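You operate a simulated robot arm through the tools that you are given. There is no shell and no other tool. Be economical: measure what you need, move in short steps, check, and stop when the job is done.

You run a simulated two-armed robot. Do the job below in one go: nothing can be reset, and whatever is moved stays where it is left.

Task
Trial-run head 26 at tension 20, then lift its cradle.
Fine: set the knob, join, start once, stop.

Only the result counts: the job must be done as asked and must still hold three seconds after the hand-in. Knocking over, shifting, dropping, spilling or breaking anything else fails it.

Robot
Two 7-joint arms with fingered hands on one trunk, on a base that drives. Base frame: it is fixed to the floor where the robot stands at the start and does not move with it; the origin is under the middle of the robot, x ahead of it, y to its left, z up. Readings come in cm, degrees, newtons and seconds.
The left shoulder is at the start at [4.7, 12.5, 124.9], the right one opposite. With the tool pointing down near the work surface each hand reaches from about 42 to 78 cm from the robot's upright axis, wherever it stands, measured 20 degrees to its own side. Places, roughly: black knob of head 26 [70, -20, 100]; green-topped post of head 26 [80, -20, 90]; green-topped post of head 29 [40, -70, 90]. Payload 3.6 kg a hand.
The tool frame of a hand sits at the grasp point between the pads (the TCP): z along the fingers, y along the line on which they close. The tips reach 3 cm beyond it. Largest opening 10.4 cm; the body of the gripper starts 3.5 cm behind the TCP. The gripper is a hand of 4 fingers: y runs from the thumb to the fingers, the wrist lies at [-1.5, -10.4, -17.8] in the tool frame, and closing takes about 1.5 s.
Orientation is told as [roll, pitch, yaw] about the base's x, y, z axes, in that order, counted from this pose: with the fingers straight down and the wrist toward the robot, the tool's x, y and z point along [0, 1, 0], [1, 0, 0] and [0, 0, -1] of the base frame.

Tools
- The arms move only by the tool servo_tool. It takes "left_motion", "right_motion" or both (then of equal length, played together; a hand with none holds still); each is text: rows parted by semicolons, each of 7 numbers parted by spaces: the shift along the tool's x, y, z in units of 25 mm (1.0 is 25 mm), then the turn, a rotation vector about the tool's x, y, z in units of 5 degrees (1.0 is 5 degrees), then the finger opening in mm, from 0 to 104. In form: tx ty tz rx ry rz gripper; .... A call has 1 to 8 rows; each row shifts and turns the commanded pose from where the row before left it, along the tool's axes as they then stand. A call with a number of a shift or a turn outside -1 to 1 is refused whole. Rows are played at 5 a second. More than 5 cm and 8.6 degrees between two rows, or a gripper value outside its range, and nothing of the call is played. A pose out of reach is approached as far as the arm can. The call stops where the force on the tool passes 90 N (or 10 N more than at its start, if that is more) or the arm is blocked; 0.2 s more then pass. The fingers move at their own pace (about 7.2 cm/s each) and stop on an object; they squeeze with about 21 N. The grip force told is the motor's: it shows also when the fingers shut on nothing. Time passes only in rows, and 0.2 s behind the last, so rows that do not move let the fingers close. The reply holds the time, the measured pose of the TCP, the force on the tool along the base axes, the opening and the grip force, in the units named above and with some noise, with the torque about the TCP (base axes, N m) and any sound that the robot's microphone picked up.
- Cameras (640 x 400 px; columns grow to the right, rows downward): "scene" is now at [12.59, -5.98, 144.31]; the picture's right is [-0.69, -0.72, 0.00], its down [-0.01, 0.01, -1.00] and it looks along [0.72, -0.69, -0.01] (base axes); focal length 214 px, centre (320, 200). "left" rides on the left gripper at [-6.1, -9.2, -13] in its tool frame; the picture's right is [-0.81, -0.28, 0.52], its down [0.53, -0.71, 0.46] and it looks along [0.24, 0.64, 0.72] (tool axes); focal length 275 px, centre (320, 200). "right" rides on the right gripper at [6.1, -9.2, -13] in its tool frame; the picture's right is [-0.81, 0.27, -0.52], its down [-0.53, -0.71, 0.46] and it looks along [-0.24, 0.64, 0.72] (tool axes); focal length 275 px, centre (320, 200). There is no depth. A picture from a camera that has moved, and an enlarged one, comes with that camera's place and axes in the base frame and with its lens.
- capture(camera): a new picture of that camera. It takes no simulated time.
- move_column(by): slides the trunk up (or, below 0, down) by that many cm; the arms and the scene camera ride with it, the base frame stays. It gives what a move gives, with no picture.
- drive_base(legs): drives the robot by 1 to 6 legs, each [ahead, left, turn to the left] in cm, cm and degrees, along the robot's own axes; the way and the turn of a leg run together, so that a leg with both is an arc; at most 150 cm and 180 degrees a leg. The arms and the cameras ride along, it lands a little off, and it stops where it bumps. It gives what a move gives.
- grasp_type(shape, hand): the hand has 4 fingers and takes this shape, open, in about a second: jaw (thumb against the fingers, like two jaws); tri (thumb and two fingers); tip (a fingertip pinch); poke (one finger out to press); point (the index stretched); flat (the hand flat); cup (the hand cupped); fist (a fist). The gripper value then closes the fingers along that shape, each until it touches; the sizes above hold for jaw. It gives what a move gives, with no picture.
- head_to(pan, tilt): turns the head with the scene camera to pan (to the left, within 80 degrees either way) and tilt (down, from -29 to 69), counted from straight ahead of the robot. It gives what a move gives.
- inspect(camera, box): a new picture of the part [left, top, right, bottom] of that camera's present view, enlarged. It takes no simulated time.
- hand_in(): hands the job in; it is judged then, once.

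Work in short steps. Places have to be worked out from the pictures, the camera data and where the tool is seen: move nearer, look again, correct. Check each grasp and each placing, and mend what went wrong. You have 120 turns and 92 pictures in all, those below and enlarged ones among them. Open the grippers and draw the arms clear of the work before you hand the job in, unless the task says otherwise; then end with one line.

The tools are called after "Call:" as name(argument=value, ...) on one line, values as JSON. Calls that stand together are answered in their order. servo_tool: Moves the arms, as the interface text tells. Its arguments: {"type":"object","properties":{"left_motion":{"type":"string"},"right_motion":{"type":"string"}},"required":[]} The other tools are called the same way: move_column (by) slides the trunk up or down; grasp_type (shape, hand) gives the hand a shape; drive_base (legs) drives the base; head_to (pan, tilt) turns the head that bears the scene camera; capture (camera) takes a picture; inspect (camera, box) takes an enlarged picture of a part of a camera's view; hand_in () hands the job in.

At the start:

```text
time_s: 0.0
left_eef_pos: [48.22, -4.36, 115.01]
left_tcp_rot: [0.0, 0.0, 0.0]
left_force: [0.0, -0.2, -0.7]
left_torque: [0.0, -0.02, 0.01]
left_width: 10.38
left_grasp_force: 0.0
left_shape: jaw
right_eef_pos: [26.01, -37.57, 152.78]
right_tcp_rot: [-0.1, -0.1, -0.1]
right_force: [-0.1, -0.5, 0.2]
right_torque: [0.02, -0.01, 0.01]
right_width: 10.4
right_grasp_force: 0.0
right_shape: jaw
trunk travel left (down, up): [-47.5, 6.1]
robot x, y, heading: [0.19, 0.57, -0.3]
head pan, tilt: [-43.8, 0.7]
```

scene: 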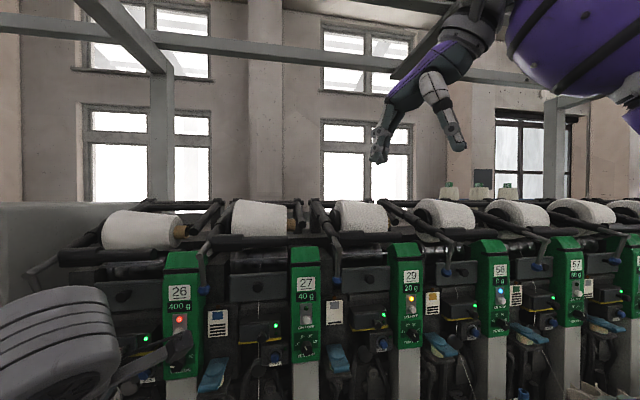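
right: 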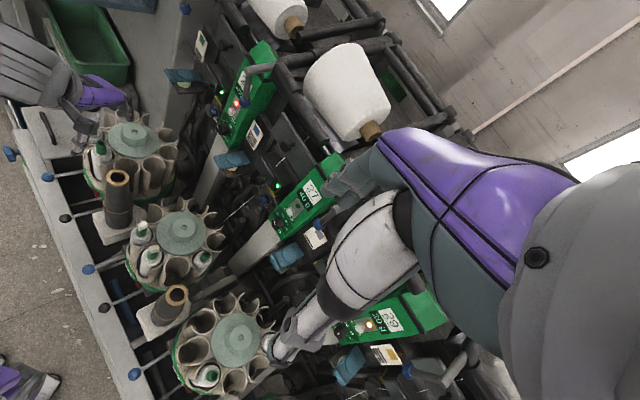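
left: 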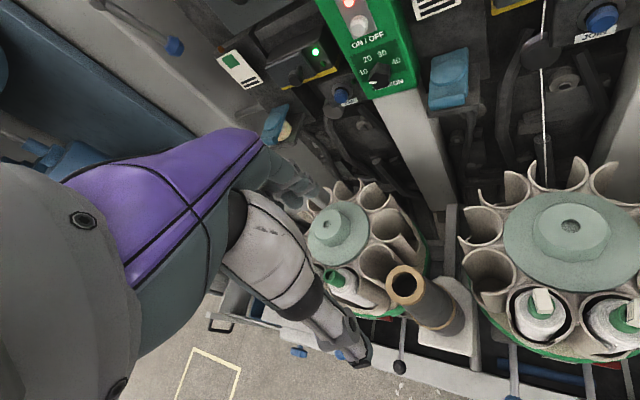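

The views show a row of winding heads with numbered green panels; head 26 has a lamp, an ON/OFF button and a tension knob. I take enlarged views first to read the details.

Call:
inspect(camera="scene", box=[80, 180, 280, 400])

Call:
inspect(camera="left", box=[200, 0, 640, 180])

Call:
inspect(camera="right", box=[60, 0, 400, 220])

```text
1.82 times, centred on (180, 290) of scene
camera zoom: at [12.59, -5.98, 144.31], right [-0.69, -0.72, 0.0], down [-0.01, 0.01, -1.0], along [0.72, -0.69, -0.01], focal length 390 px, centre (574, 36)
```

zoom: 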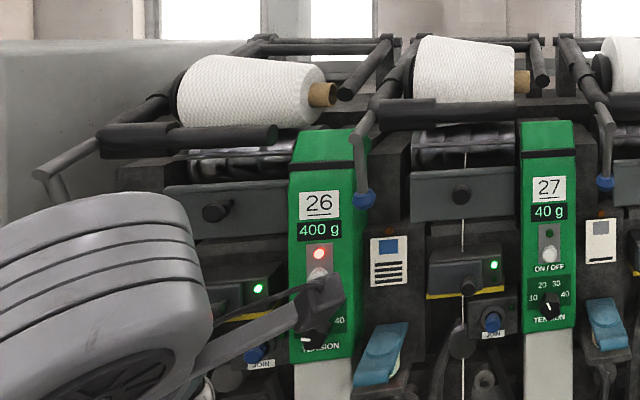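

```text
1.45 times, centred on (420, 90) of left
camera zoom: at [39.05, -10.42, 128.1], right [-0.28, -0.81, -0.52], down [-0.71, 0.53, -0.46], along [0.64, 0.24, -0.72], focal length 400 px, centre (174, 360)
```

zoom: 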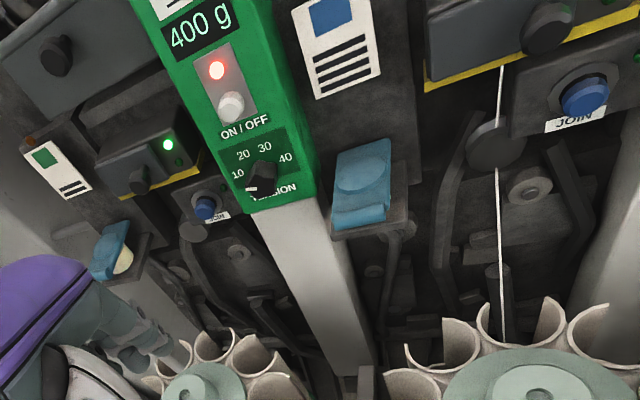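

```text
1.82 times, centred on (230, 110) of right
camera zoom: at [16.76, -31.62, 165.77], right [0.27, -0.81, 0.52], down [-0.71, -0.53, -0.46], along [0.64, -0.24, -0.72], focal length 500 px, centre (484, 364)
```

zoom: 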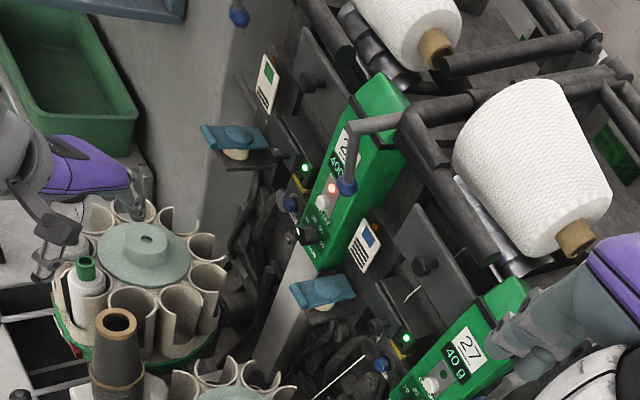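

I need to know which unit goes with post 26, so I look along the row and down at it.

Call:
head_to(pan=-75, tilt=15)

Call:
capture(camera="scene")

Call:
head_to(pan=0, tilt=30)

Call:
capture(camera="scene")

Call:
head_to(pan=60, tilt=20)

Call:
capture(camera="scene")

```text
time_s: 1.0
left_eef_pos: [48.33, -4.33, 114.94]
left_tcp_rot: [0.0, 0.0, 0.0]
left_force: [-0.2, -0.2, -1.0]
left_torque: [-0.02, 0.0, 0.02]
left_width: 10.37
left_grasp_force: 0.1
left_shape: jaw
right_eef_pos: [26.08, -37.55, 152.82]
right_tcp_rot: [0.1, 0.0, 0.0]
right_force: [-0.9, -0.4, 0.5]
right_torque: [0.02, 0.01, 0.02]
right_width: 10.38
right_grasp_force: 0.0
right_shape: jaw
trunk travel left (down, up): [-47.5, 6.1]
robot x, y, heading: [-0.05, 0.01, -0.1]
head pan, tilt: [-75.0, 15.0]
```

```text
85 pictures are left
camera scene: at [8.5, -8.75, 142.02], right [-0.97, -0.26, 0.0], down [-0.07, 0.25, -0.97], along [0.25, -0.93, -0.26], focal length 214 px, centre (320, 200)
```

scene: 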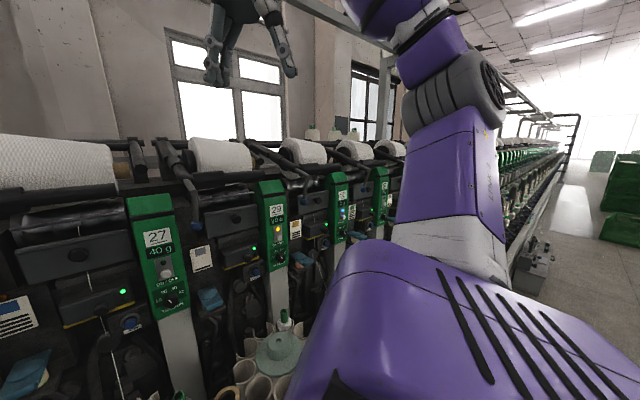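

```text
time_s: 2.4
left_eef_pos: [48.3, -4.36, 114.93]
left_tcp_rot: [0.1, 0.0, 0.0]
left_force: [-0.3, -0.2, 0.4]
left_torque: [0.01, -0.02, 0.0]
left_width: 10.38
left_grasp_force: 0.0
left_shape: jaw
right_eef_pos: [25.98, -37.53, 152.88]
right_tcp_rot: [-0.1, -0.1, 0.1]
right_force: [-0.1, -0.3, -0.1]
right_torque: [0.03, -0.02, -0.03]
right_width: 10.37
right_grasp_force: 0.1
right_shape: jaw
trunk travel left (down, up): [-47.5, 6.1]
robot x, y, heading: [0.2, -0.64, 0.1]
head pan, tilt: [0.0, 30.0]
```

```text
84 pictures are left
camera scene: at [15.12, 0.26, 139.59], right [0.0, -1.0, 0.0], down [-0.5, 0.0, -0.87], along [0.87, 0.0, -0.5], focal length 214 px, centre (320, 200)
```

scene: 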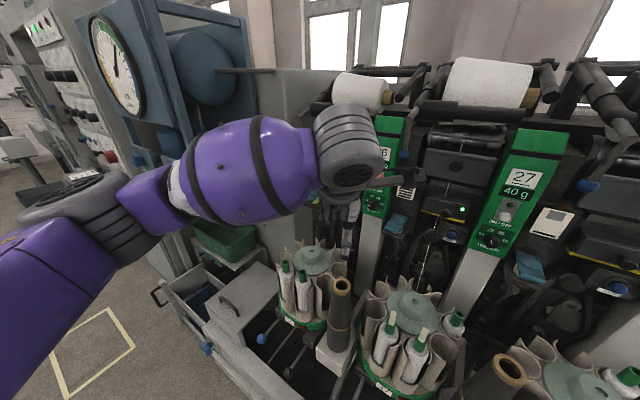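

```text
time_s: 3.7
left_eef_pos: [48.28, -4.35, 115.01]
left_tcp_rot: [0.1, 0.0, 0.1]
left_force: [0.0, 0.3, -0.6]
left_torque: [0.03, 0.01, -0.03]
left_width: 10.38
left_grasp_force: 0.0
left_shape: jaw
right_eef_pos: [26.02, -37.58, 152.69]
right_tcp_rot: [-0.1, 0.0, 0.1]
right_force: [-0.5, -0.4, -0.7]
right_torque: [-0.01, 0.03, 0.02]
right_width: 10.38
right_grasp_force: 0.1
right_shape: jaw
trunk travel left (down, up): [-47.5, 6.1]
robot x, y, heading: [-0.02, -0.24, -0.3]
head pan, tilt: [60.0, 20.0]
```

```text
83 pictures are left
camera scene: at [10.74, 8.33, 141.2], right [0.87, -0.5, 0.0], down [-0.17, -0.3, -0.94], along [0.47, 0.81, -0.34], focal length 214 px, centre (320, 200)
```

scene: 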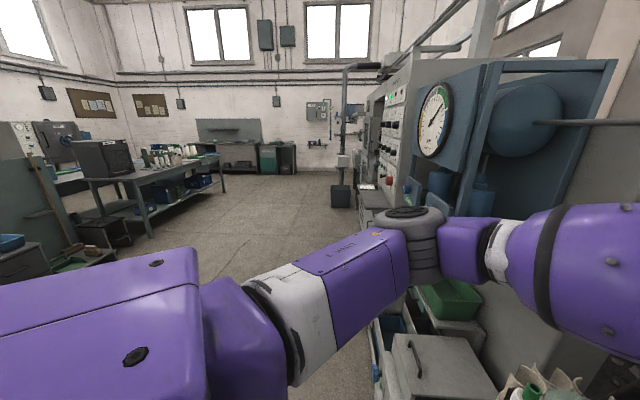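

The row runs diagonally, with a unit left of post 26 right at the end frame. I look at the details of the pairing (threads, cards, lamps) closely.

Call:
head_to(pan=-44, tilt=15)

Call:
inspect(camera="scene", box=[400, 130, 640, 330])

Call:
inspect(camera="scene", box=[240, 120, 440, 290])

Call:
inspect(camera="scene", box=[0, 120, 240, 330])

```text
time_s: 5.5
left_eef_pos: [48.4, -4.37, 114.99]
left_tcp_rot: [0.0, 0.0, 0.1]
left_force: [-0.8, 1.0, -0.4]
left_torque: [-0.01, -0.02, 0.0]
left_width: 10.39
left_grasp_force: 0.1
left_shape: jaw
right_eef_pos: [26.07, -37.66, 152.82]
right_tcp_rot: [0.0, 0.0, -0.1]
right_force: [-0.7, -0.1, 0.2]
right_torque: [0.03, -0.03, 0.0]
right_width: 10.36
right_grasp_force: 0.1
right_shape: jaw
trunk travel left (down, up): [-47.5, 6.1]
robot x, y, heading: [-0.1, -0.02, 0.1]
head pan, tilt: [-44.0, 15.0]
```

```text
2.00 times, centred on (520, 230) of scene
camera zoom: at [12.8, -6.21, 142.01], right [-0.69, -0.72, 0.0], down [-0.19, 0.18, -0.97], along [0.7, -0.67, -0.26], focal length 429 px, centre (-80, 140)
```

zoom: 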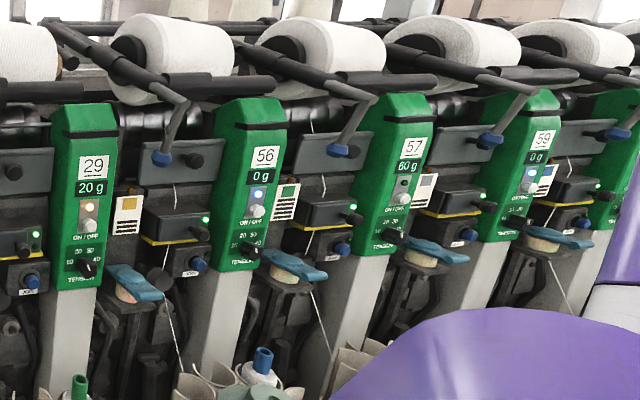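

```text
2.35 times, centred on (340, 205) of scene
camera zoom: at [12.8, -6.21, 142.01], right [-0.69, -0.72, 0.0], down [-0.19, 0.18, -0.97], along [0.7, -0.67, -0.26], focal length 505 px, centre (273, 188)
```

zoom: 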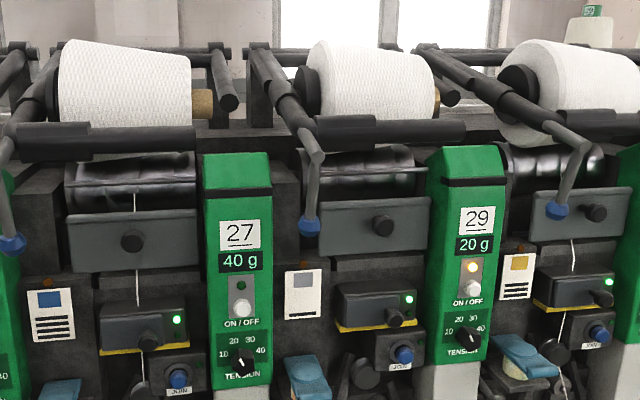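

```text
1.90 times, centred on (120, 225) of scene
camera zoom: at [12.8, -6.21, 142.01], right [-0.69, -0.72, 0.0], down [-0.19, 0.18, -0.97], along [0.7, -0.67, -0.26], focal length 408 px, centre (701, 152)
```

zoom: 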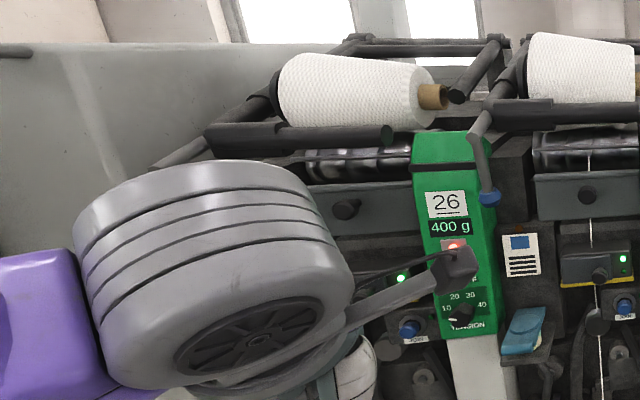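

Pairing by threads and by the row's end: head 26's own unit is the one left of its post (no thread, red lamp), with its JOIN at about [78,-11.5,103], knob [73.4,-17,104], ON/OFF [74,-17.5,111] and cradle ball [83,3,122]. I take a close look at the knob with the left camera, and at the cradle.

Call:
inspect(camera="left", box=[330, 0, 430, 100])

Call:
inspect(camera="right", box=[140, 0, 300, 130])

Call:
inspect(camera="left", box=[90, 0, 350, 160])

```text
4.00 times, centred on (380, 50) of left
camera zoom: at [39.06, -10.42, 128.1], right [-0.28, -0.81, -0.52], down [-0.71, 0.53, -0.46], along [0.64, 0.24, -0.72], focal length 1101 px, centre (80, 800)
```

zoom: 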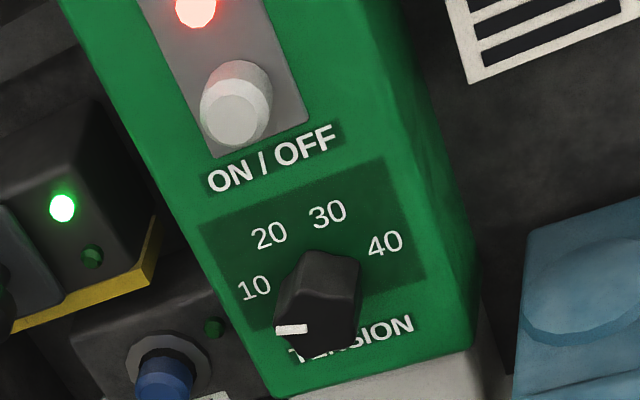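

```text
3.08 times, centred on (220, 65) of right
camera zoom: at [16.76, -31.62, 165.77], right [0.27, -0.81, 0.52], down [-0.71, -0.53, -0.46], along [0.64, -0.24, -0.72], focal length 847 px, centre (628, 615)
```

zoom: 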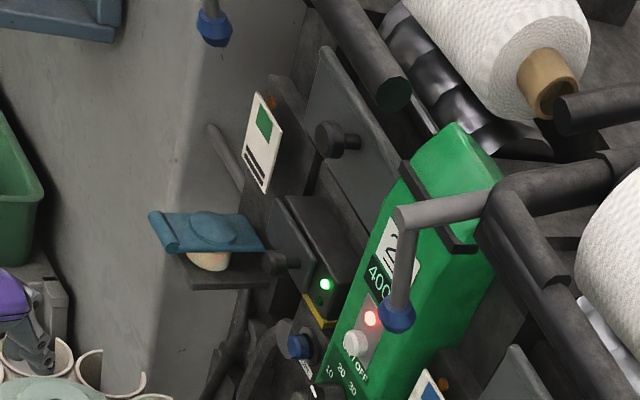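

```text
2.46 times, centred on (220, 80) of left
camera zoom: at [39.06, -10.42, 128.1], right [-0.28, -0.81, -0.52], down [-0.71, 0.53, -0.46], along [0.64, 0.24, -0.72], focal length 678 px, centre (566, 495)
```

zoom: 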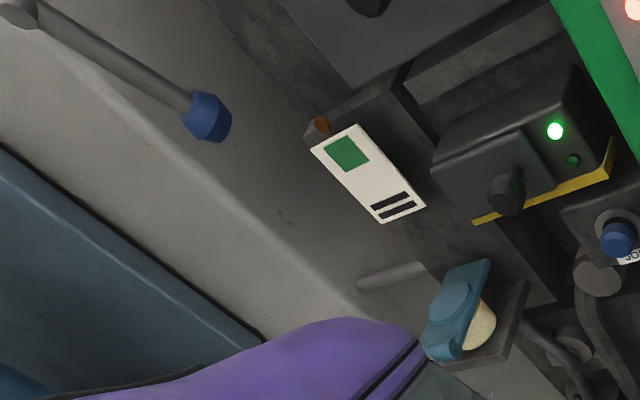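

The knob mark is at about -105° from up (below 10), and 20 sits at about -26°. I turn the left hand toward the row: yaw first, in place.

Call:
servo_tool(left_motion="0 0 0 0 0 0.97 104;0 0 0 0 0 0.97 104;0 0 0 0 0 0.97 104;0 0 0 0 0 0.97 104;0 0 0 0 0 0.97 104;0 0 0 0 0 0.97 104;0 0 0 0 0 0.97 104;0 0 0 0 0 0.95 104")

Call:
servo_tool(left_motion="0 0 0 -1 0 0 104;0 0 0 -1 0 0 104;0 0 0 -1 0 0 104;0 0 0 -1 0 0 104;0 0 0 -1 0 0 104;0 0 0 -1 0 0 104;0 0 0 -1 0 0 104;0 0 0 -1 0 0 104")

Call:
servo_tool(left_motion="0 0 0 -1 0 0 104;0 0 0 -1 0 0 104;0 0 0 -1 0 0 104;0 0 0 -1 0 0 104;0 0 0 -1 0 0 104;0 0 0 -1 0 0 104")

Call:
capture(camera="scene")

Call:
capture(camera="left")

```text
time_s: 7.3
left_eef_pos: [48.24, -4.34, 114.98]
left_tcp_rot: [0.0, -0.1, -38.8]
left_force: [0.2, 0.0, 0.4]
left_torque: [0.01, -0.03, 0.0]
left_width: 10.37
left_grasp_force: 0.1
left_shape: jaw
right_eef_pos: [26.0, -37.58, 152.88]
right_tcp_rot: [0.0, 0.0, 0.0]
right_force: [0.3, -0.1, -0.9]
right_torque: [-0.01, -0.01, -0.02]
right_width: 10.37
right_grasp_force: 0.0
right_shape: jaw
trunk travel left (down, up): [-47.5, 6.1]
robot x, y, heading: [0.01, 0.01, 0.1]
head pan, tilt: [-44.0, 15.0]
```

```text
time_s: 9.1
left_eef_pos: [48.19, -4.33, 115.19]
left_tcp_rot: [0.0, -40.1, -38.7]
left_force: [-0.9, -0.4, 0.3]
left_torque: [-0.01, 0.02, -0.04]
left_width: 10.38
left_grasp_force: 0.0
left_shape: jaw
right_eef_pos: [25.97, -37.68, 152.78]
right_tcp_rot: [0.0, 0.0, -0.1]
right_force: [-0.9, -0.5, -0.7]
right_torque: [0.01, -0.01, -0.01]
right_width: 10.38
right_grasp_force: 0.0
right_shape: jaw
trunk travel left (down, up): [-47.5, 6.1]
robot x, y, heading: [0.15, 0.16, -0.1]
head pan, tilt: [-44.0, 15.0]
```

```text
time_s: 10.5
left_eef_pos: [48.55, -3.75, 115.19]
left_tcp_rot: [-0.3, -70.0, -38.7]
left_force: [0.7, 0.4, 0.9]
left_torque: [0.02, 0.01, -0.01]
left_width: 10.35
left_grasp_force: 0.0
left_shape: jaw
left hand out of reach, approached as far as the arm can: row 6
right_eef_pos: [26.11, -37.55, 152.73]
right_tcp_rot: [-0.1, 0.1, -0.1]
right_force: [-0.4, -0.5, -0.8]
right_torque: [-0.02, -0.01, 0.01]
right_width: 10.36
right_grasp_force: 0.0
right_shape: jaw
trunk travel left (down, up): [-47.5, 6.1]
robot x, y, heading: [0.19, -0.1, -0.0]
head pan, tilt: [-44.0, 15.0]
```

```text
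76 pictures are left
camera scene: at [12.8, -6.19, 142.01], right [-0.69, -0.72, 0.0], down [-0.19, 0.18, -0.97], along [0.69, -0.67, -0.26], focal length 214 px, centre (320, 200)
```

scene: 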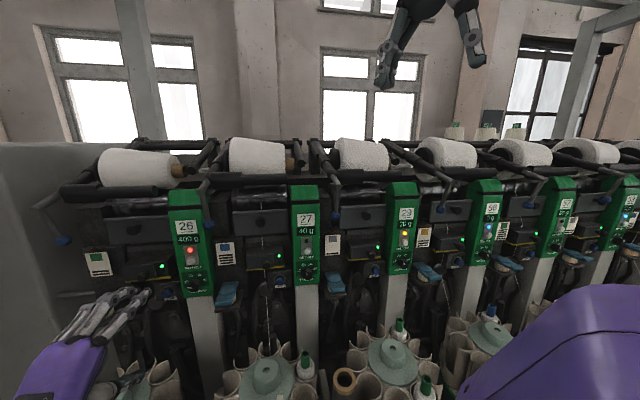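

```text
75 pictures are left
camera left: at [32.64, 1.22, 111.03], right [-0.21, -0.88, -0.43], down [0.48, 0.3, -0.83], along [0.85, -0.38, 0.36], focal length 275 px, centre (320, 200)
```

left: 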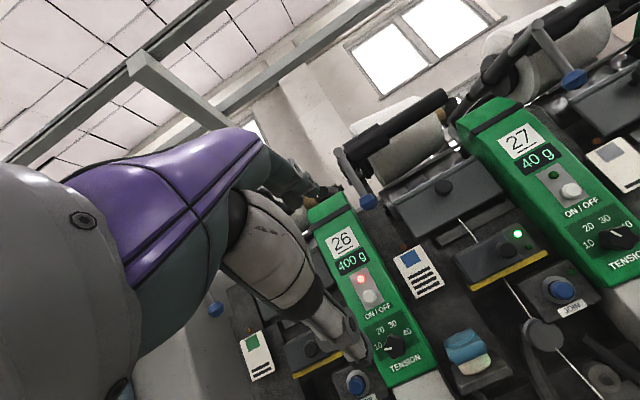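

Both views agree on knob 26 at about [73.4,-16.8,104]. I advance along the finger direction to about 10 cm in front of it, with the opening narrowed to 6 cm.

Call:
servo_tool(left_motion="0.23 -0.175 0.9 0 0 0 60;0.23 -0.175 0.9 0 0 0 60;0.23 -0.175 0.9 0 0 0 60;0.23 -0.175 0.9 0 0 0 60;0.23 -0.175 0.9 0 0 0 60;0.23 -0.175 0.9 0 0 0 60;0.23 -0.175 0.9 0 0 0 60;0.23 -0.175 0.9 0 0 0 60")

Call:
capture(camera="scene")

Call:
capture(camera="left")

```text
time_s: 12.3
left_eef_pos: [63.67, -10.02, 105.48]
left_tcp_rot: [-0.1, -69.9, -38.6]
left_force: [-0.5, -0.1, 0.2]
left_torque: [-0.01, 0.01, 0.01]
left_width: 6.02
left_grasp_force: 0.1
left_shape: jaw
right_eef_pos: [26.02, -37.66, 152.8]
right_tcp_rot: [0.1, 0.0, 0.0]
right_force: [0.7, -0.4, -0.4]
right_torque: [-0.03, 0.04, 0.01]
right_width: 10.39
right_grasp_force: 0.0
right_shape: jaw
trunk travel left (down, up): [-47.5, 6.1]
robot x, y, heading: [0.22, -0.11, 0.1]
head pan, tilt: [-44.0, 15.0]
```

```text
74 pictures are left
camera scene: at [12.84, -6.24, 142.01], right [-0.69, -0.72, 0.0], down [-0.19, 0.18, -0.97], along [0.69, -0.67, -0.26], focal length 214 px, centre (320, 200)
```

scene: 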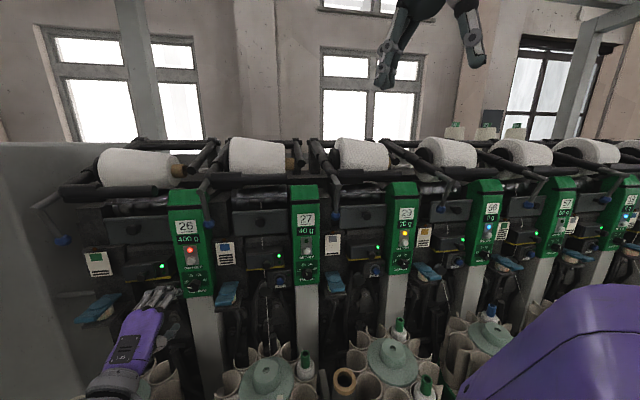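

```text
73 pictures are left
camera left: at [47.84, -5.16, 101.5], right [-0.2, -0.88, -0.43], down [0.48, 0.3, -0.83], along [0.86, -0.37, 0.36], focal length 275 px, centre (320, 200)
```

left: 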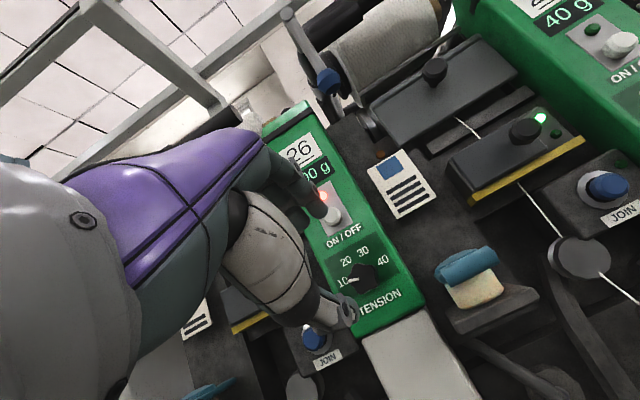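

The knob re-measures at about [73.3,-16.3,103.8]. I level the hand a bit (pitch -80, yaw -36) and go 6 cm nearer.

Call:
servo_tool(left_motion="0 0 0 -1 0.27 0 60;0 0 0 -1 0.27 0 60;0.05 0.03 0.6 0 0 0 60;0.05 0.03 0.6 0 0 0 60;0.05 0.03 0.6 0 0 0 60;0.05 0.03 0.6 0 0 0 60;0 0 0 0 0 0 60")

Call:
capture(camera="left")

Call:
inspect(camera="scene", box=[80, 200, 280, 360])

```text
time_s: 13.9
left_eef_pos: [69.52, -12.37, 104.8]
left_tcp_rot: [4.0, -80.1, -39.9]
left_force: [0.5, -0.6, 0.4]
left_torque: [-0.03, -0.02, 0.03]
left_width: 6.04
left_grasp_force: 0.1
left_shape: jaw
left hand out of reach, approached as far as the arm can: row 2
right_eef_pos: [26.02, -37.58, 152.85]
right_tcp_rot: [0.0, 0.1, -0.1]
right_force: [0.0, -0.2, -0.5]
right_torque: [-0.03, 0.0, 0.02]
right_width: 10.36
right_grasp_force: 0.0
right_shape: jaw
trunk travel left (down, up): [-47.5, 6.1]
robot x, y, heading: [0.11, 0.1, 0.1]
head pan, tilt: [-44.0, 15.0]
```

```text
72 pictures are left
camera left: at [54.25, -8.79, 98.09], right [-0.1, -0.92, -0.37], down [0.58, 0.25, -0.77], along [0.81, -0.29, 0.51], focal length 275 px, centre (320, 200)
```

left: 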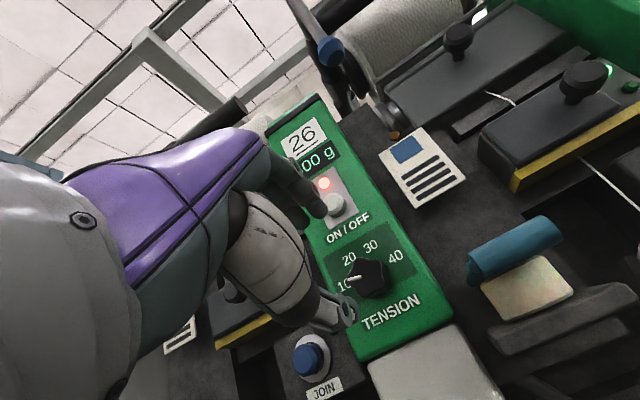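

```text
2.50 times, centred on (180, 280) of scene
camera zoom: at [12.78, -6.15, 142.01], right [-0.69, -0.72, 0.0], down [-0.19, 0.18, -0.97], along [0.69, -0.67, -0.26], focal length 536 px, centre (670, 0)
```

zoom: 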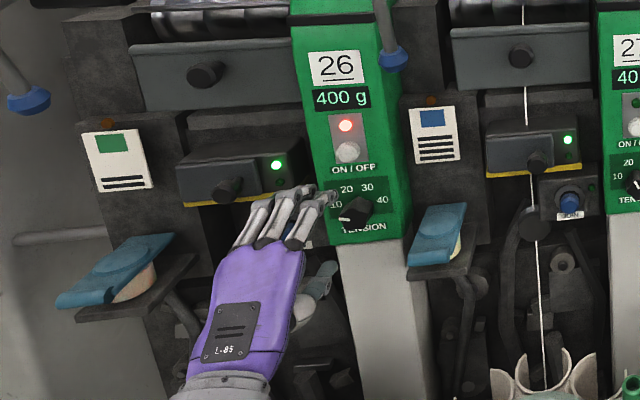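

Triangulated knob: about [74.5,-16.8,103], i.e. 0.7 cm to the right and 0.5 below my finger axis, 6.8 cm ahead of the TCP. I correct and go 4 cm further.

Call:
servo_tool(left_motion="-0.28 -0.2 0 0 0 0 60;0 0 0.4 0 0 0 60;0 0 0.4 0 0 0 60;0 0 0.4 0 0 0 60;0 0 0.4 0 0 0 60;0 0 0 0 0 0 60")

Call:
capture(camera="left")

Call:
inspect(camera="scene", box=[120, 210, 280, 340])

```text
time_s: 15.3
left_eef_pos: [69.07, -13.37, 104.42]
left_tcp_rot: [4.0, -80.1, -39.9]
left_force: [-0.3, -1.3, 0.3]
left_torque: [0.02, 0.01, -0.01]
left_width: 6.04
left_grasp_force: 0.0
left_shape: jaw
left hand out of reach, approached as far as the arm can: row 2, 3, 4, 5
right_eef_pos: [26.0, -37.71, 152.79]
right_tcp_rot: [0.0, -0.1, 0.0]
right_force: [0.7, -0.5, 0.7]
right_torque: [-0.01, -0.03, 0.03]
right_width: 10.38
right_grasp_force: 0.1
right_shape: jaw
trunk travel left (down, up): [-47.5, 6.1]
robot x, y, heading: [0.13, -0.27, 0.3]
head pan, tilt: [-44.0, 15.0]
```

```text
70 pictures are left
camera left: at [53.75, -9.75, 97.69], right [-0.1, -0.92, -0.37], down [0.58, 0.25, -0.77], along [0.81, -0.29, 0.51], focal length 275 px, centre (320, 200)
```

left: 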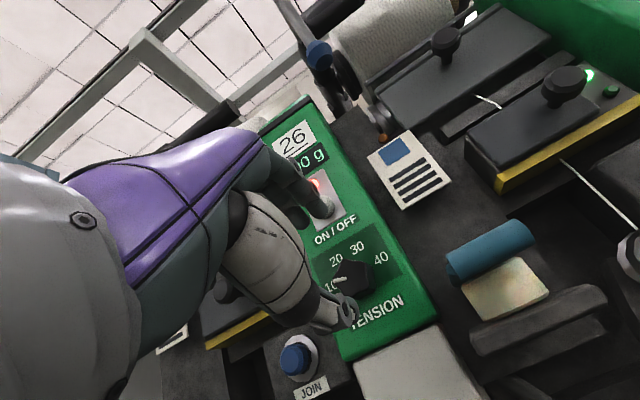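

```text
3.08 times, centred on (200, 275) of scene
camera zoom: at [12.79, -6.22, 142.01], right [-0.69, -0.72, 0.0], down [-0.19, 0.18, -0.97], along [0.69, -0.67, -0.26], focal length 660 px, centre (689, -31)
```

zoom: 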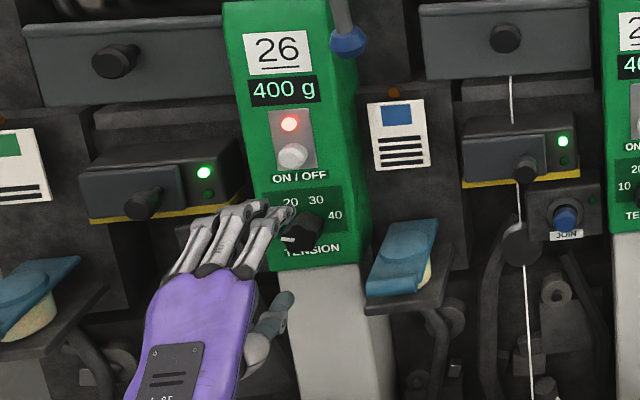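

The arm is at full stretch, so I will retract the hand, square the robot up to the row (turn about -35°), and lower the trunk slightly for reach.

Call:
servo_tool(left_motion="0 0.1 -0.95 0 0 0 60;0 0.1 -0.95 0 0 0 60;0 0.1 -0.95 0 0 0 60;0 0.1 -0.95 0 0 0 60;0 0.1 -0.95 0 0 0 60;0 0.1 -0.95 0 0 0 60;0 0.1 -0.95 0 0 0 60;0 0.1 -0.95 0 0 0 60")

Call:
head_to(pan=-44, tilt=60)

Call:
capture(camera="scene")

```text
time_s: 17.1
left_eef_pos: [54.88, -1.68, 109.8]
left_tcp_rot: [3.6, -80.0, -40.0]
left_force: [0.8, 0.3, 0.3]
left_torque: [-0.02, 0.0, 0.02]
left_width: 6.03
left_grasp_force: 0.0
left_shape: jaw
left hand out of reach, approached as far as the arm can: row 3, 4
right_eef_pos: [26.05, -37.61, 152.9]
right_tcp_rot: [0.0, -0.2, 0.0]
right_force: [-0.2, 0.2, -0.7]
right_torque: [0.01, -0.04, 0.0]
right_width: 10.37
right_grasp_force: 0.0
right_shape: jaw
trunk travel left (down, up): [-47.5, 6.1]
robot x, y, heading: [0.25, 0.07, -0.1]
head pan, tilt: [-44.0, 15.0]
```

```text
time_s: 18.3
left_eef_pos: [55.07, -1.8, 109.85]
left_tcp_rot: [3.5, -80.0, -39.7]
left_force: [-0.4, 0.4, -0.4]
left_torque: [0.03, -0.02, 0.0]
left_width: 6.04
left_grasp_force: 0.0
left_shape: jaw
right_eef_pos: [26.02, -37.59, 152.76]
right_tcp_rot: [0.0, 0.1, -0.1]
right_force: [-0.3, -0.1, -0.3]
right_torque: [0.0, 0.01, 0.02]
right_width: 10.37
right_grasp_force: 0.0
right_shape: jaw
trunk travel left (down, up): [-47.5, 6.1]
robot x, y, heading: [-0.03, -0.17, -0.2]
head pan, tilt: [-44.0, 60.0]
```

```text
68 pictures are left
camera scene: at [10.87, -4.36, 135.39], right [-0.69, -0.72, 0.0], down [-0.62, 0.6, -0.5], along [0.36, -0.35, -0.87], focal length 214 px, centre (320, 200)
```

scene: 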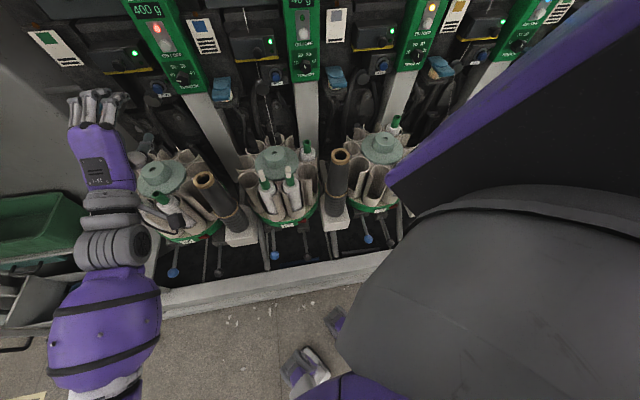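

The base has clear floor; the hand is retracted. I turn the robot to -35° while backing 5 cm, then shift 8 cm left along the row.

Call:
drive_base(legs=[[-5, 0, -35], [0, 8, 0]])

Call:
head_to(pan=10, tilt=25)

Call:
capture(camera="scene")

```text
time_s: 21.3
left_eef_pos: [44.09, -24.73, 109.89]
left_tcp_rot: [3.4, -80.0, -74.4]
left_force: [0.4, 0.7, -0.4]
left_torque: [-0.01, 0.01, 0.02]
left_width: 6.04
left_grasp_force: 0.1
left_shape: jaw
right_eef_pos: [-0.2, -37.78, 152.92]
right_tcp_rot: [0.1, 0.0, -34.6]
right_force: [-0.5, -0.3, 1.4]
right_torque: [-0.01, 0.03, 0.02]
right_width: 10.36
right_grasp_force: 0.0
right_shape: jaw
trunk travel left (down, up): [-47.5, 6.1]
robot x, y, heading: [-0.43, 7.66, -34.3]
head pan, tilt: [-44.0, 60.0]
```

```text
time_s: 22.5
left_eef_pos: [44.19, -24.71, 109.85]
left_tcp_rot: [3.5, -80.1, -74.5]
left_force: [-0.1, 0.3, 0.7]
left_torque: [0.04, -0.01, 0.0]
left_width: 6.06
left_grasp_force: 0.0
left_shape: jaw
right_eef_pos: [-0.17, -37.77, 152.84]
right_tcp_rot: [0.2, 0.0, -34.7]
right_force: [-0.6, -1.0, 0.4]
right_torque: [0.0, -0.04, -0.01]
right_width: 10.36
right_grasp_force: 0.0
right_shape: jaw
trunk travel left (down, up): [-47.5, 6.1]
robot x, y, heading: [-0.38, 8.38, -34.2]
head pan, tilt: [10.0, 25.0]
```

```text
67 pictures are left
camera scene: at [13.19, 1.0, 140.38], right [-0.42, -0.91, 0.0], down [-0.38, 0.18, -0.91], along [0.82, -0.38, -0.42], focal length 214 px, centre (320, 200)
```

scene: 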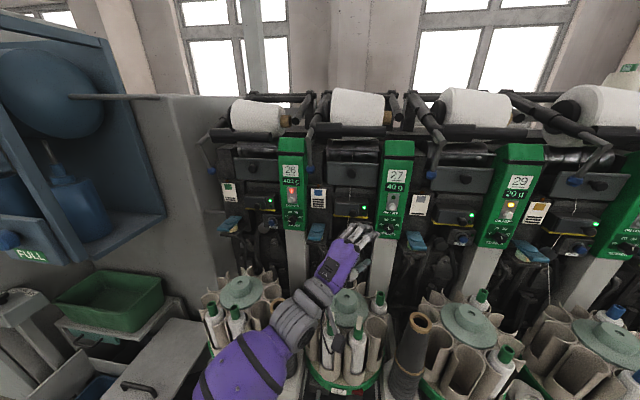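

I swing the hand back to face the row (yaw -36) while shifting it left, in front of post 26.

Call:
servo_tool(left_motion="0.88 0 -0.45 0 0.93 -0.16 60;0.92 0 -0.38 0 0.93 -0.16 60;0.95 0 -0.3 0 0.93 -0.16 60;0.97 0 -0.21 0 0.93 -0.16 60;0.98 0 -0.13 0 0.93 -0.16 60;0.99 0 -0.04 0 0.93 -0.16 60;0.99 0 0.04 0 0.93 -0.16 60;0.98 0 0.13 0 0.93 -0.16 60")

Call:
capture(camera="scene")

Call:
capture(camera="left")

```text
time_s: 24.3
left_eef_pos: [64.96, -5.72, 111.84]
left_tcp_rot: [0.3, -80.0, -41.3]
left_force: [-0.1, 0.4, 0.1]
left_torque: [-0.03, 0.0, -0.03]
left_width: 6.04
left_grasp_force: 0.1
left_shape: jaw
left hand out of reach, approached as far as the arm can: row 1, 2, 3, 4, 6, 7, 8
right_eef_pos: [-0.07, -37.65, 152.82]
right_tcp_rot: [0.0, 0.0, -34.7]
right_force: [0.6, -0.4, -0.3]
right_torque: [0.0, -0.02, -0.01]
right_width: 10.35
right_grasp_force: 0.0
right_shape: jaw
trunk travel left (down, up): [-47.5, 6.1]
robot x, y, heading: [-0.5, 7.96, -34.5]
head pan, tilt: [10.0, 25.0]
```

```text
66 pictures are left
camera scene: at [13.24, 1.05, 140.39], right [-0.42, -0.91, 0.0], down [-0.38, 0.18, -0.91], along [0.82, -0.38, -0.42], focal length 214 px, centre (320, 200)
```

scene: 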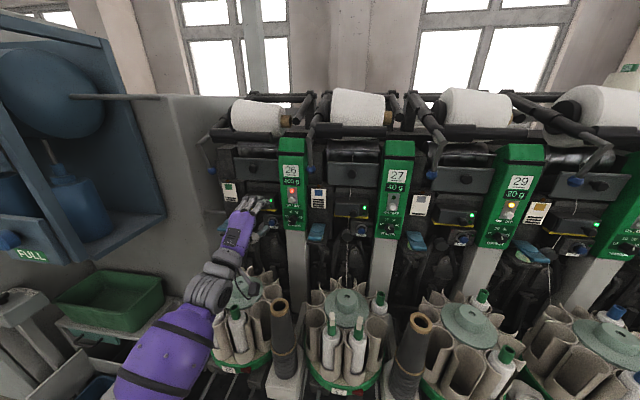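

```text
65 pictures are left
camera left: at [49.98, -0.91, 105.24], right [-0.19, -0.91, -0.36], down [0.59, 0.19, -0.78], along [0.78, -0.36, 0.51], focal length 275 px, centre (320, 200)
```

left: 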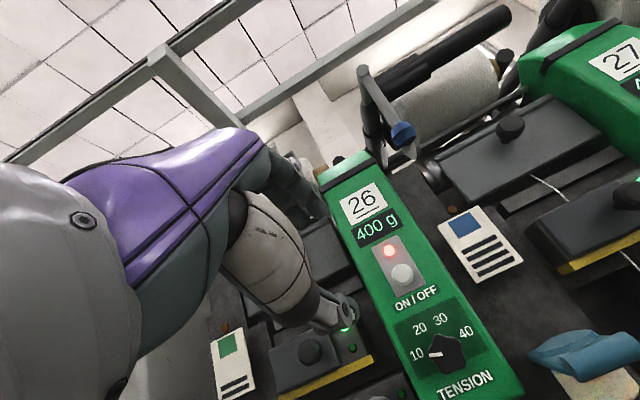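

The knob again reads [74.5,-16.9,103], a good check of the frame. I pull the hand back 8 cm and lower it to knob height, then drive 6 cm ahead for reach.

Call:
servo_tool(left_motion="-0.17 -0.3 -0.7 0 0.2 0 60;-0.17 -0.3 -0.7 0 0.2 0 60;-0.17 -0.3 -0.7 0 0.2 0 60;-0.17 -0.3 -0.7 0 0.2 0 60;-0.17 -0.4 -0.4 0 0.2 0 60;0 -0.4 0 0 0 0 60")

Call:
drive_base(legs=[[6, 0, 0]])

Call:
capture(camera="left")

```text
time_s: 25.7
left_eef_pos: [60.28, 3.64, 109.46]
left_tcp_rot: [5.6, -80.0, -41.3]
left_force: [0.3, 0.5, -0.1]
left_torque: [0.01, 0.0, 0.01]
left_width: 6.05
left_grasp_force: 0.0
left_shape: jaw
left hand out of reach, approached as far as the arm can: row 1, 2, 3, 4, 5
right_eef_pos: [-0.1, -37.78, 152.72]
right_tcp_rot: [0.1, 0.1, -34.7]
right_force: [0.3, -0.4, 0.1]
right_torque: [0.03, 0.02, 0.0]
right_width: 10.36
right_grasp_force: 0.1
right_shape: jaw
trunk travel left (down, up): [-47.5, 6.1]
robot x, y, heading: [0.04, 8.23, -34.5]
head pan, tilt: [10.0, 25.0]
```

```text
time_s: 26.7
left_eef_pos: [65.05, 0.32, 109.57]
left_tcp_rot: [5.6, -80.0, -41.3]
left_force: [-0.2, -0.1, -0.2]
left_torque: [-0.03, 0.01, 0.02]
left_width: 6.02
left_grasp_force: 0.1
left_shape: jaw
right_eef_pos: [4.75, -41.07, 152.68]
right_tcp_rot: [0.1, 0.0, -34.6]
right_force: [0.2, -0.3, 0.7]
right_torque: [0.03, 0.05, -0.04]
right_width: 10.37
right_grasp_force: 0.0
right_shape: jaw
trunk travel left (down, up): [-47.5, 6.1]
robot x, y, heading: [4.74, 4.72, -34.8]
head pan, tilt: [10.0, 25.0]
```

```text
64 pictures are left
camera left: at [49.76, 3.91, 102.63], right [-0.1, -0.92, -0.37], down [0.58, 0.25, -0.77], along [0.81, -0.29, 0.51], focal length 275 px, centre (320, 200)
```

left: 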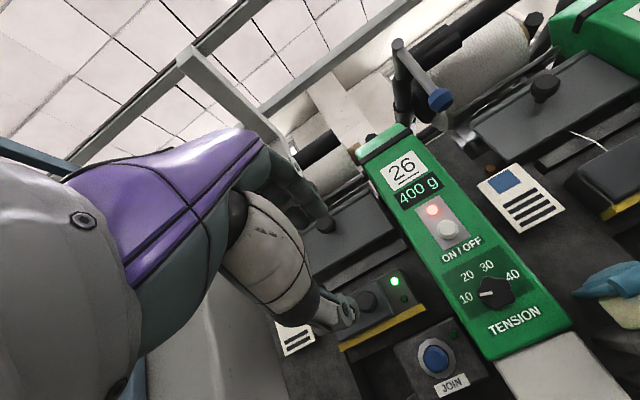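

The hand is left of the post now, so the knob is about 8 cm right, 3.5 down and 18 ahead of it. I move toward a point 7 cm in front of it.

Call:
servo_tool(left_motion="-0.4 -0.23 0.5 0 0 0 60;-0.4 -0.23 0.5 0 0 0 60;-0.4 -0.23 0.5 0 0 0 60;0 0 0 0 0 0 60")

```text
time_s: 27.7
left_eef_pos: [67.75, -1.19, 107.53]
left_tcp_rot: [4.7, -80.0, -41.0]
left_force: [0.0, -0.2, 0.8]
left_torque: [0.0, 0.0, -0.01]
left_width: 6.02
left_grasp_force: 0.1
left_shape: jaw
left hand out of reach, approached as far as the arm can: row 1, 2, 3
right_eef_pos: [4.59, -40.96, 152.8]
right_tcp_rot: [0.1, 0.0, -34.7]
right_force: [0.1, 1.4, 0.4]
right_torque: [0.01, 0.03, -0.02]
right_width: 10.37
right_grasp_force: 0.1
right_shape: jaw
trunk travel left (down, up): [-47.5, 6.1]
robot x, y, heading: [4.64, 4.81, -34.5]
head pan, tilt: [10.0, 25.0]
```

Palm-down is near the wrist's limit here; palm toward the right is more natural and leaves room for a clockwise turn. I roll the hand counterclockwise about its finger axis.

Call:
servo_tool(left_motion="0 0 0 0 0 -1 60;0 0 0 0 0 -1 60;0 0 0 0 0 -1 60;0 0 0 0 0 -1 60;0 0 0 0 0 -1 60;0 0 0 0 0 -1 60;0 0 0 0 0 -1 60;0 0 0 0 0 -1 60")

Call:
servo_tool(left_motion="0 0 0 0 0 -1 60;0 0 0 0 0 -1 60;0 0 0 0 0 -1 60;0 0 0 0 0 -1 60;0 0 0 0 0 -1 60;0 0 0 0 0 -1 60;0 0 0 0 0 0 60")

Call:
capture(camera="scene")

Call:
capture(camera="left")

```text
time_s: 29.5
left_eef_pos: [67.56, -1.24, 107.63]
left_tcp_rot: [-74.3, -50.0, 42.3]
left_force: [-1.1, 0.1, 0.7]
left_torque: [-0.02, 0.01, 0.0]
left_width: 6.01
left_grasp_force: 0.0
left_shape: jaw
right_eef_pos: [4.73, -41.0, 152.73]
right_tcp_rot: [0.1, 0.0, -34.6]
right_force: [0.4, 0.4, -0.4]
right_torque: [0.04, 0.0, -0.01]
right_width: 10.38
right_grasp_force: 0.1
right_shape: jaw
trunk travel left (down, up): [-47.5, 6.1]
robot x, y, heading: [4.88, 4.54, -34.6]
head pan, tilt: [10.0, 25.0]
```

```text
time_s: 31.1
left_eef_pos: [70.88, 2.6, 104.63]
left_tcp_rot: [-79.6, -20.8, 50.4]
left_force: [0.4, -0.4, 0.2]
left_torque: [0.01, 0.01, -0.01]
left_width: 6.06
left_grasp_force: 0.0
left_shape: jaw
left hand out of reach, approached as far as the arm can: row 4, 5, 6
right_eef_pos: [4.66, -41.03, 152.75]
right_tcp_rot: [0.2, 0.0, -34.7]
right_force: [0.1, -1.1, 0.3]
right_torque: [-0.01, 0.02, 0.0]
right_width: 10.36
right_grasp_force: 0.0
right_shape: jaw
trunk travel left (down, up): [-47.5, 6.1]
robot x, y, heading: [4.6, 4.41, -34.9]
head pan, tilt: [10.0, 25.0]
```

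```text
63 pictures are left
camera scene: at [17.94, -2.27, 140.39], right [-0.42, -0.91, 0.0], down [-0.38, 0.18, -0.91], along [0.82, -0.38, -0.42], focal length 214 px, centre (320, 200)
```

scene: 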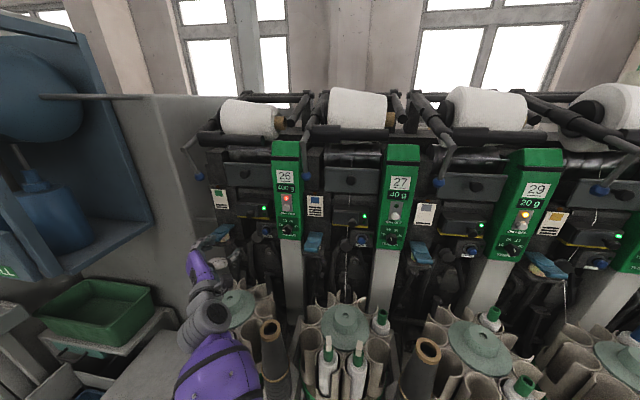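

```text
62 pictures are left
camera left: at [54.35, 1.08, 109.22], right [0.18, -0.81, 0.56], down [-0.02, -0.57, -0.82], along [0.98, 0.14, -0.12], focal length 275 px, centre (320, 200)
```

left: 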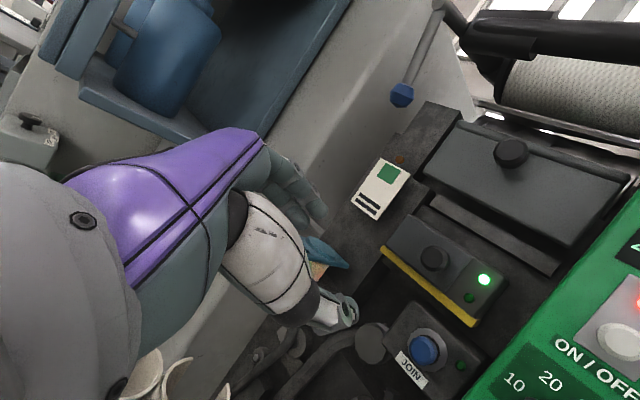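

The wrist limits bite in this stance; the original heading (fingers pointing inward relative to the robot) worked better. I undo the roll and fold the hand back to fingers-down before turning the base back.

Call:
servo_tool(left_motion="0 0 -0.5 0 0 1 60;0 0 -0.5 0 0 1 60;0 0 -0.5 0 0 1 60;0 0 -0.5 0 0 1 60;0 0 -0.5 0 0 1 60;0 0 0 0 0 1 60;0 0 0 0 0 1 60;0 0 0 0 0 1 60")

Call:
servo_tool(left_motion="0 0.3 0 1 0 1 60;0 0.3 0 1 0 1 60;0 0.3 0 1 0 1 60;0 0.3 0 1 0 1 60;0 0 0 1 0 1 60;0 0 0 1 0 1 60;0 0 0 1 0 0 60;0 0 0 1 0 0 60")

Call:
capture(camera="scene")

```text
time_s: 32.9
left_eef_pos: [65.82, 6.09, 105.64]
left_tcp_rot: [-70.1, -59.5, 37.0]
left_force: [0.2, -0.2, 0.2]
left_torque: [0.01, 0.01, 0.0]
left_width: 6.04
left_grasp_force: 0.0
left_shape: jaw
right_eef_pos: [4.65, -41.0, 152.76]
right_tcp_rot: [-0.1, 0.0, -34.6]
right_force: [0.2, 0.1, -1.0]
right_torque: [-0.01, -0.04, -0.05]
right_width: 10.39
right_grasp_force: 0.0
right_shape: jaw
trunk travel left (down, up): [-47.5, 6.1]
robot x, y, heading: [4.91, 4.85, -34.9]
head pan, tilt: [10.0, 25.0]
```

```text
time_s: 34.7
left_eef_pos: [67.12, 6.43, 108.45]
left_tcp_rot: [-2.1, -41.3, -41.7]
left_force: [0.4, 0.2, -0.4]
left_torque: [0.0, 0.02, 0.0]
left_width: 6.04
left_grasp_force: 0.2
left_shape: jaw
right_eef_pos: [4.61, -41.05, 152.79]
right_tcp_rot: [0.1, 0.0, -34.6]
right_force: [0.5, 0.5, 0.3]
right_torque: [-0.03, -0.01, -0.01]
right_width: 10.38
right_grasp_force: 0.1
right_shape: jaw
trunk travel left (down, up): [-47.5, 6.1]
robot x, y, heading: [4.13, 4.59, -34.3]
head pan, tilt: [10.0, 25.0]
```

```text
61 pictures are left
camera scene: at [17.97, -2.27, 140.39], right [-0.42, -0.91, 0.0], down [-0.38, 0.18, -0.91], along [0.82, -0.38, -0.42], focal length 214 px, centre (320, 200)
```

scene: 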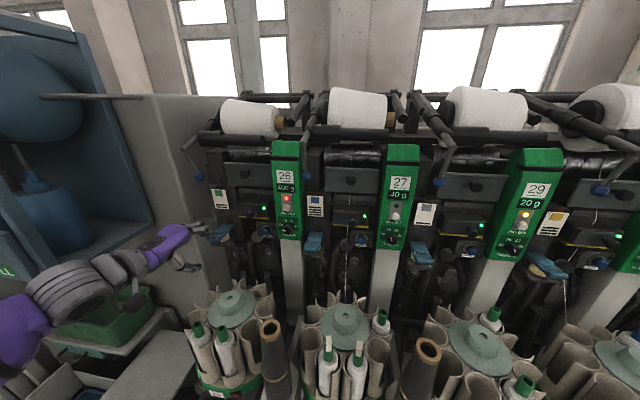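

The hand is clear of the unit. I bring it to the right in front of the robot, slightly up, so the base can turn back without the arm meeting the end frame.

Call:
servo_tool(left_motion="-0.8 0.05 -0.3 0 0 0 60;-0.9 0.05 -0.2 0 0 0 60;-0.95 0.05 -0.2 0 0 0 60;-0.95 0.05 -0.2 0 0 0 60;-0.95 0.05 -0.2 0 0 0 60;-0.95 0.05 -0.2 0 0 0 60;-0.95 0.05 -0.2 0 0 0 60;-0.95 0.05 -0.2 0 0 0 60")

Call:
servo_tool(left_motion="-0.95 0 0 0 0 0 60;-0.95 0 0 0 0 0 60;-0.95 0 0 0 0 0 60;-0.95 0 0 0 0 0 60;0 0 0 0 0 0 60")

Call:
capture(camera="scene")

```text
time_s: 36.5
left_eef_pos: [54.03, -6.27, 112.41]
left_tcp_rot: [-1.9, -41.3, -41.7]
left_force: [-0.3, -0.5, -0.1]
left_torque: [0.0, 0.02, 0.03]
left_width: 6.03
left_grasp_force: 0.1
left_shape: jaw
left hand out of reach, approached as far as the arm can: row 8
right_eef_pos: [4.55, -41.18, 152.77]
right_tcp_rot: [0.1, 0.1, -34.6]
right_force: [0.5, -0.3, -0.1]
right_torque: [-0.03, -0.01, 0.0]
right_width: 10.35
right_grasp_force: 0.1
right_shape: jaw
trunk travel left (down, up): [-47.5, 6.1]
robot x, y, heading: [4.72, 4.9, -34.5]
head pan, tilt: [10.0, 25.0]
```

```text
time_s: 37.7
left_eef_pos: [53.85, -6.85, 112.38]
left_tcp_rot: [-1.9, -41.5, -41.6]
left_force: [0.6, 0.0, -0.9]
left_torque: [0.01, 0.02, 0.03]
left_width: 6.05
left_grasp_force: 0.1
left_shape: jaw
left hand out of reach, approached as far as the arm can: row 1, 2, 3, 4
right_eef_pos: [4.67, -41.0, 152.74]
right_tcp_rot: [0.1, 0.0, -34.6]
right_force: [-0.3, 0.5, -0.4]
right_torque: [-0.01, 0.0, -0.01]
right_width: 10.38
right_grasp_force: 0.1
right_shape: jaw
trunk travel left (down, up): [-47.5, 6.1]
robot x, y, heading: [4.62, 4.8, -34.6]
head pan, tilt: [10.0, 25.0]
```

```text
60 pictures are left
camera scene: at [17.96, -2.27, 140.39], right [-0.42, -0.91, 0.0], down [-0.38, 0.18, -0.91], along [0.82, -0.38, -0.42], focal length 214 px, centre (320, 200)
```

scene: 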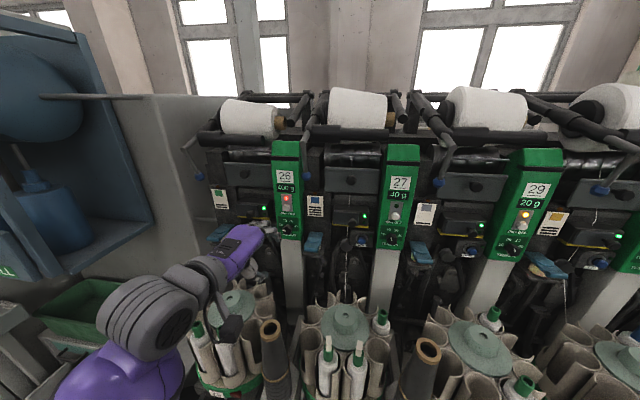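

Pointing inward is what this arm needs, so I turn the base 20° back left (heading about -15°) with a small advance.

Call:
drive_base(legs=[[0, 0, 20], [3, 0, 0]])

Call:
head_to(pan=-10, tilt=30)

Call:
capture(camera="scene")

```text
time_s: 39.7
left_eef_pos: [55.82, 10.33, 112.46]
left_tcp_rot: [-2.0, -41.6, -21.7]
left_force: [-0.6, 0.7, -0.1]
left_torque: [0.01, -0.01, -0.01]
left_width: 6.04
left_grasp_force: 0.1
left_shape: jaw
right_eef_pos: [21.16, -38.35, 152.79]
right_tcp_rot: [0.0, 0.0, -14.9]
right_force: [0.4, 0.7, 0.4]
right_torque: [0.02, 0.0, 0.03]
right_width: 10.38
right_grasp_force: 0.0
right_shape: jaw
trunk travel left (down, up): [-47.5, 6.1]
robot x, y, heading: [5.68, 4.88, -14.9]
head pan, tilt: [10.0, 25.0]
stopped in leg 2: the robot was blocked; the commanded pose is now the measured one
```

```text
time_s: 40.6
left_eef_pos: [55.92, 10.33, 112.47]
left_tcp_rot: [-2.0, -41.6, -21.8]
left_force: [-0.5, 0.1, 0.9]
left_torque: [0.0, 0.02, 0.0]
left_width: 6.03
left_grasp_force: 0.1
left_shape: jaw
right_eef_pos: [21.2, -38.29, 152.88]
right_tcp_rot: [0.1, 0.1, -14.8]
right_force: [-0.1, 0.0, -0.6]
right_torque: [0.02, -0.02, 0.0]
right_width: 10.38
right_grasp_force: 0.1
right_shape: jaw
trunk travel left (down, up): [-47.5, 6.1]
robot x, y, heading: [5.79, 4.84, -15.1]
head pan, tilt: [-10.0, 30.0]
```

```text
59 pictures are left
camera scene: at [19.77, -0.31, 139.59], right [-0.42, -0.91, 0.0], down [-0.45, 0.21, -0.87], along [0.79, -0.36, -0.5], focal length 214 px, centre (320, 200)
```

scene: 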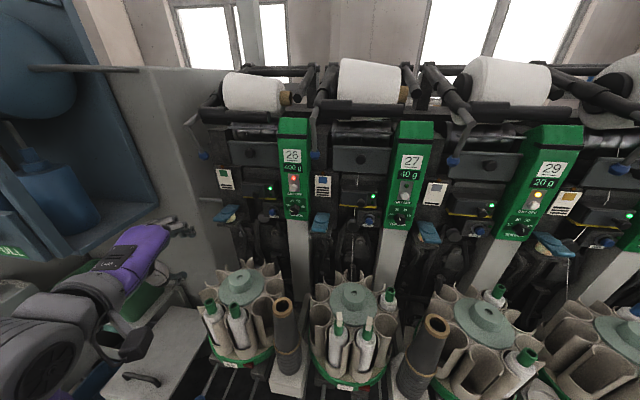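

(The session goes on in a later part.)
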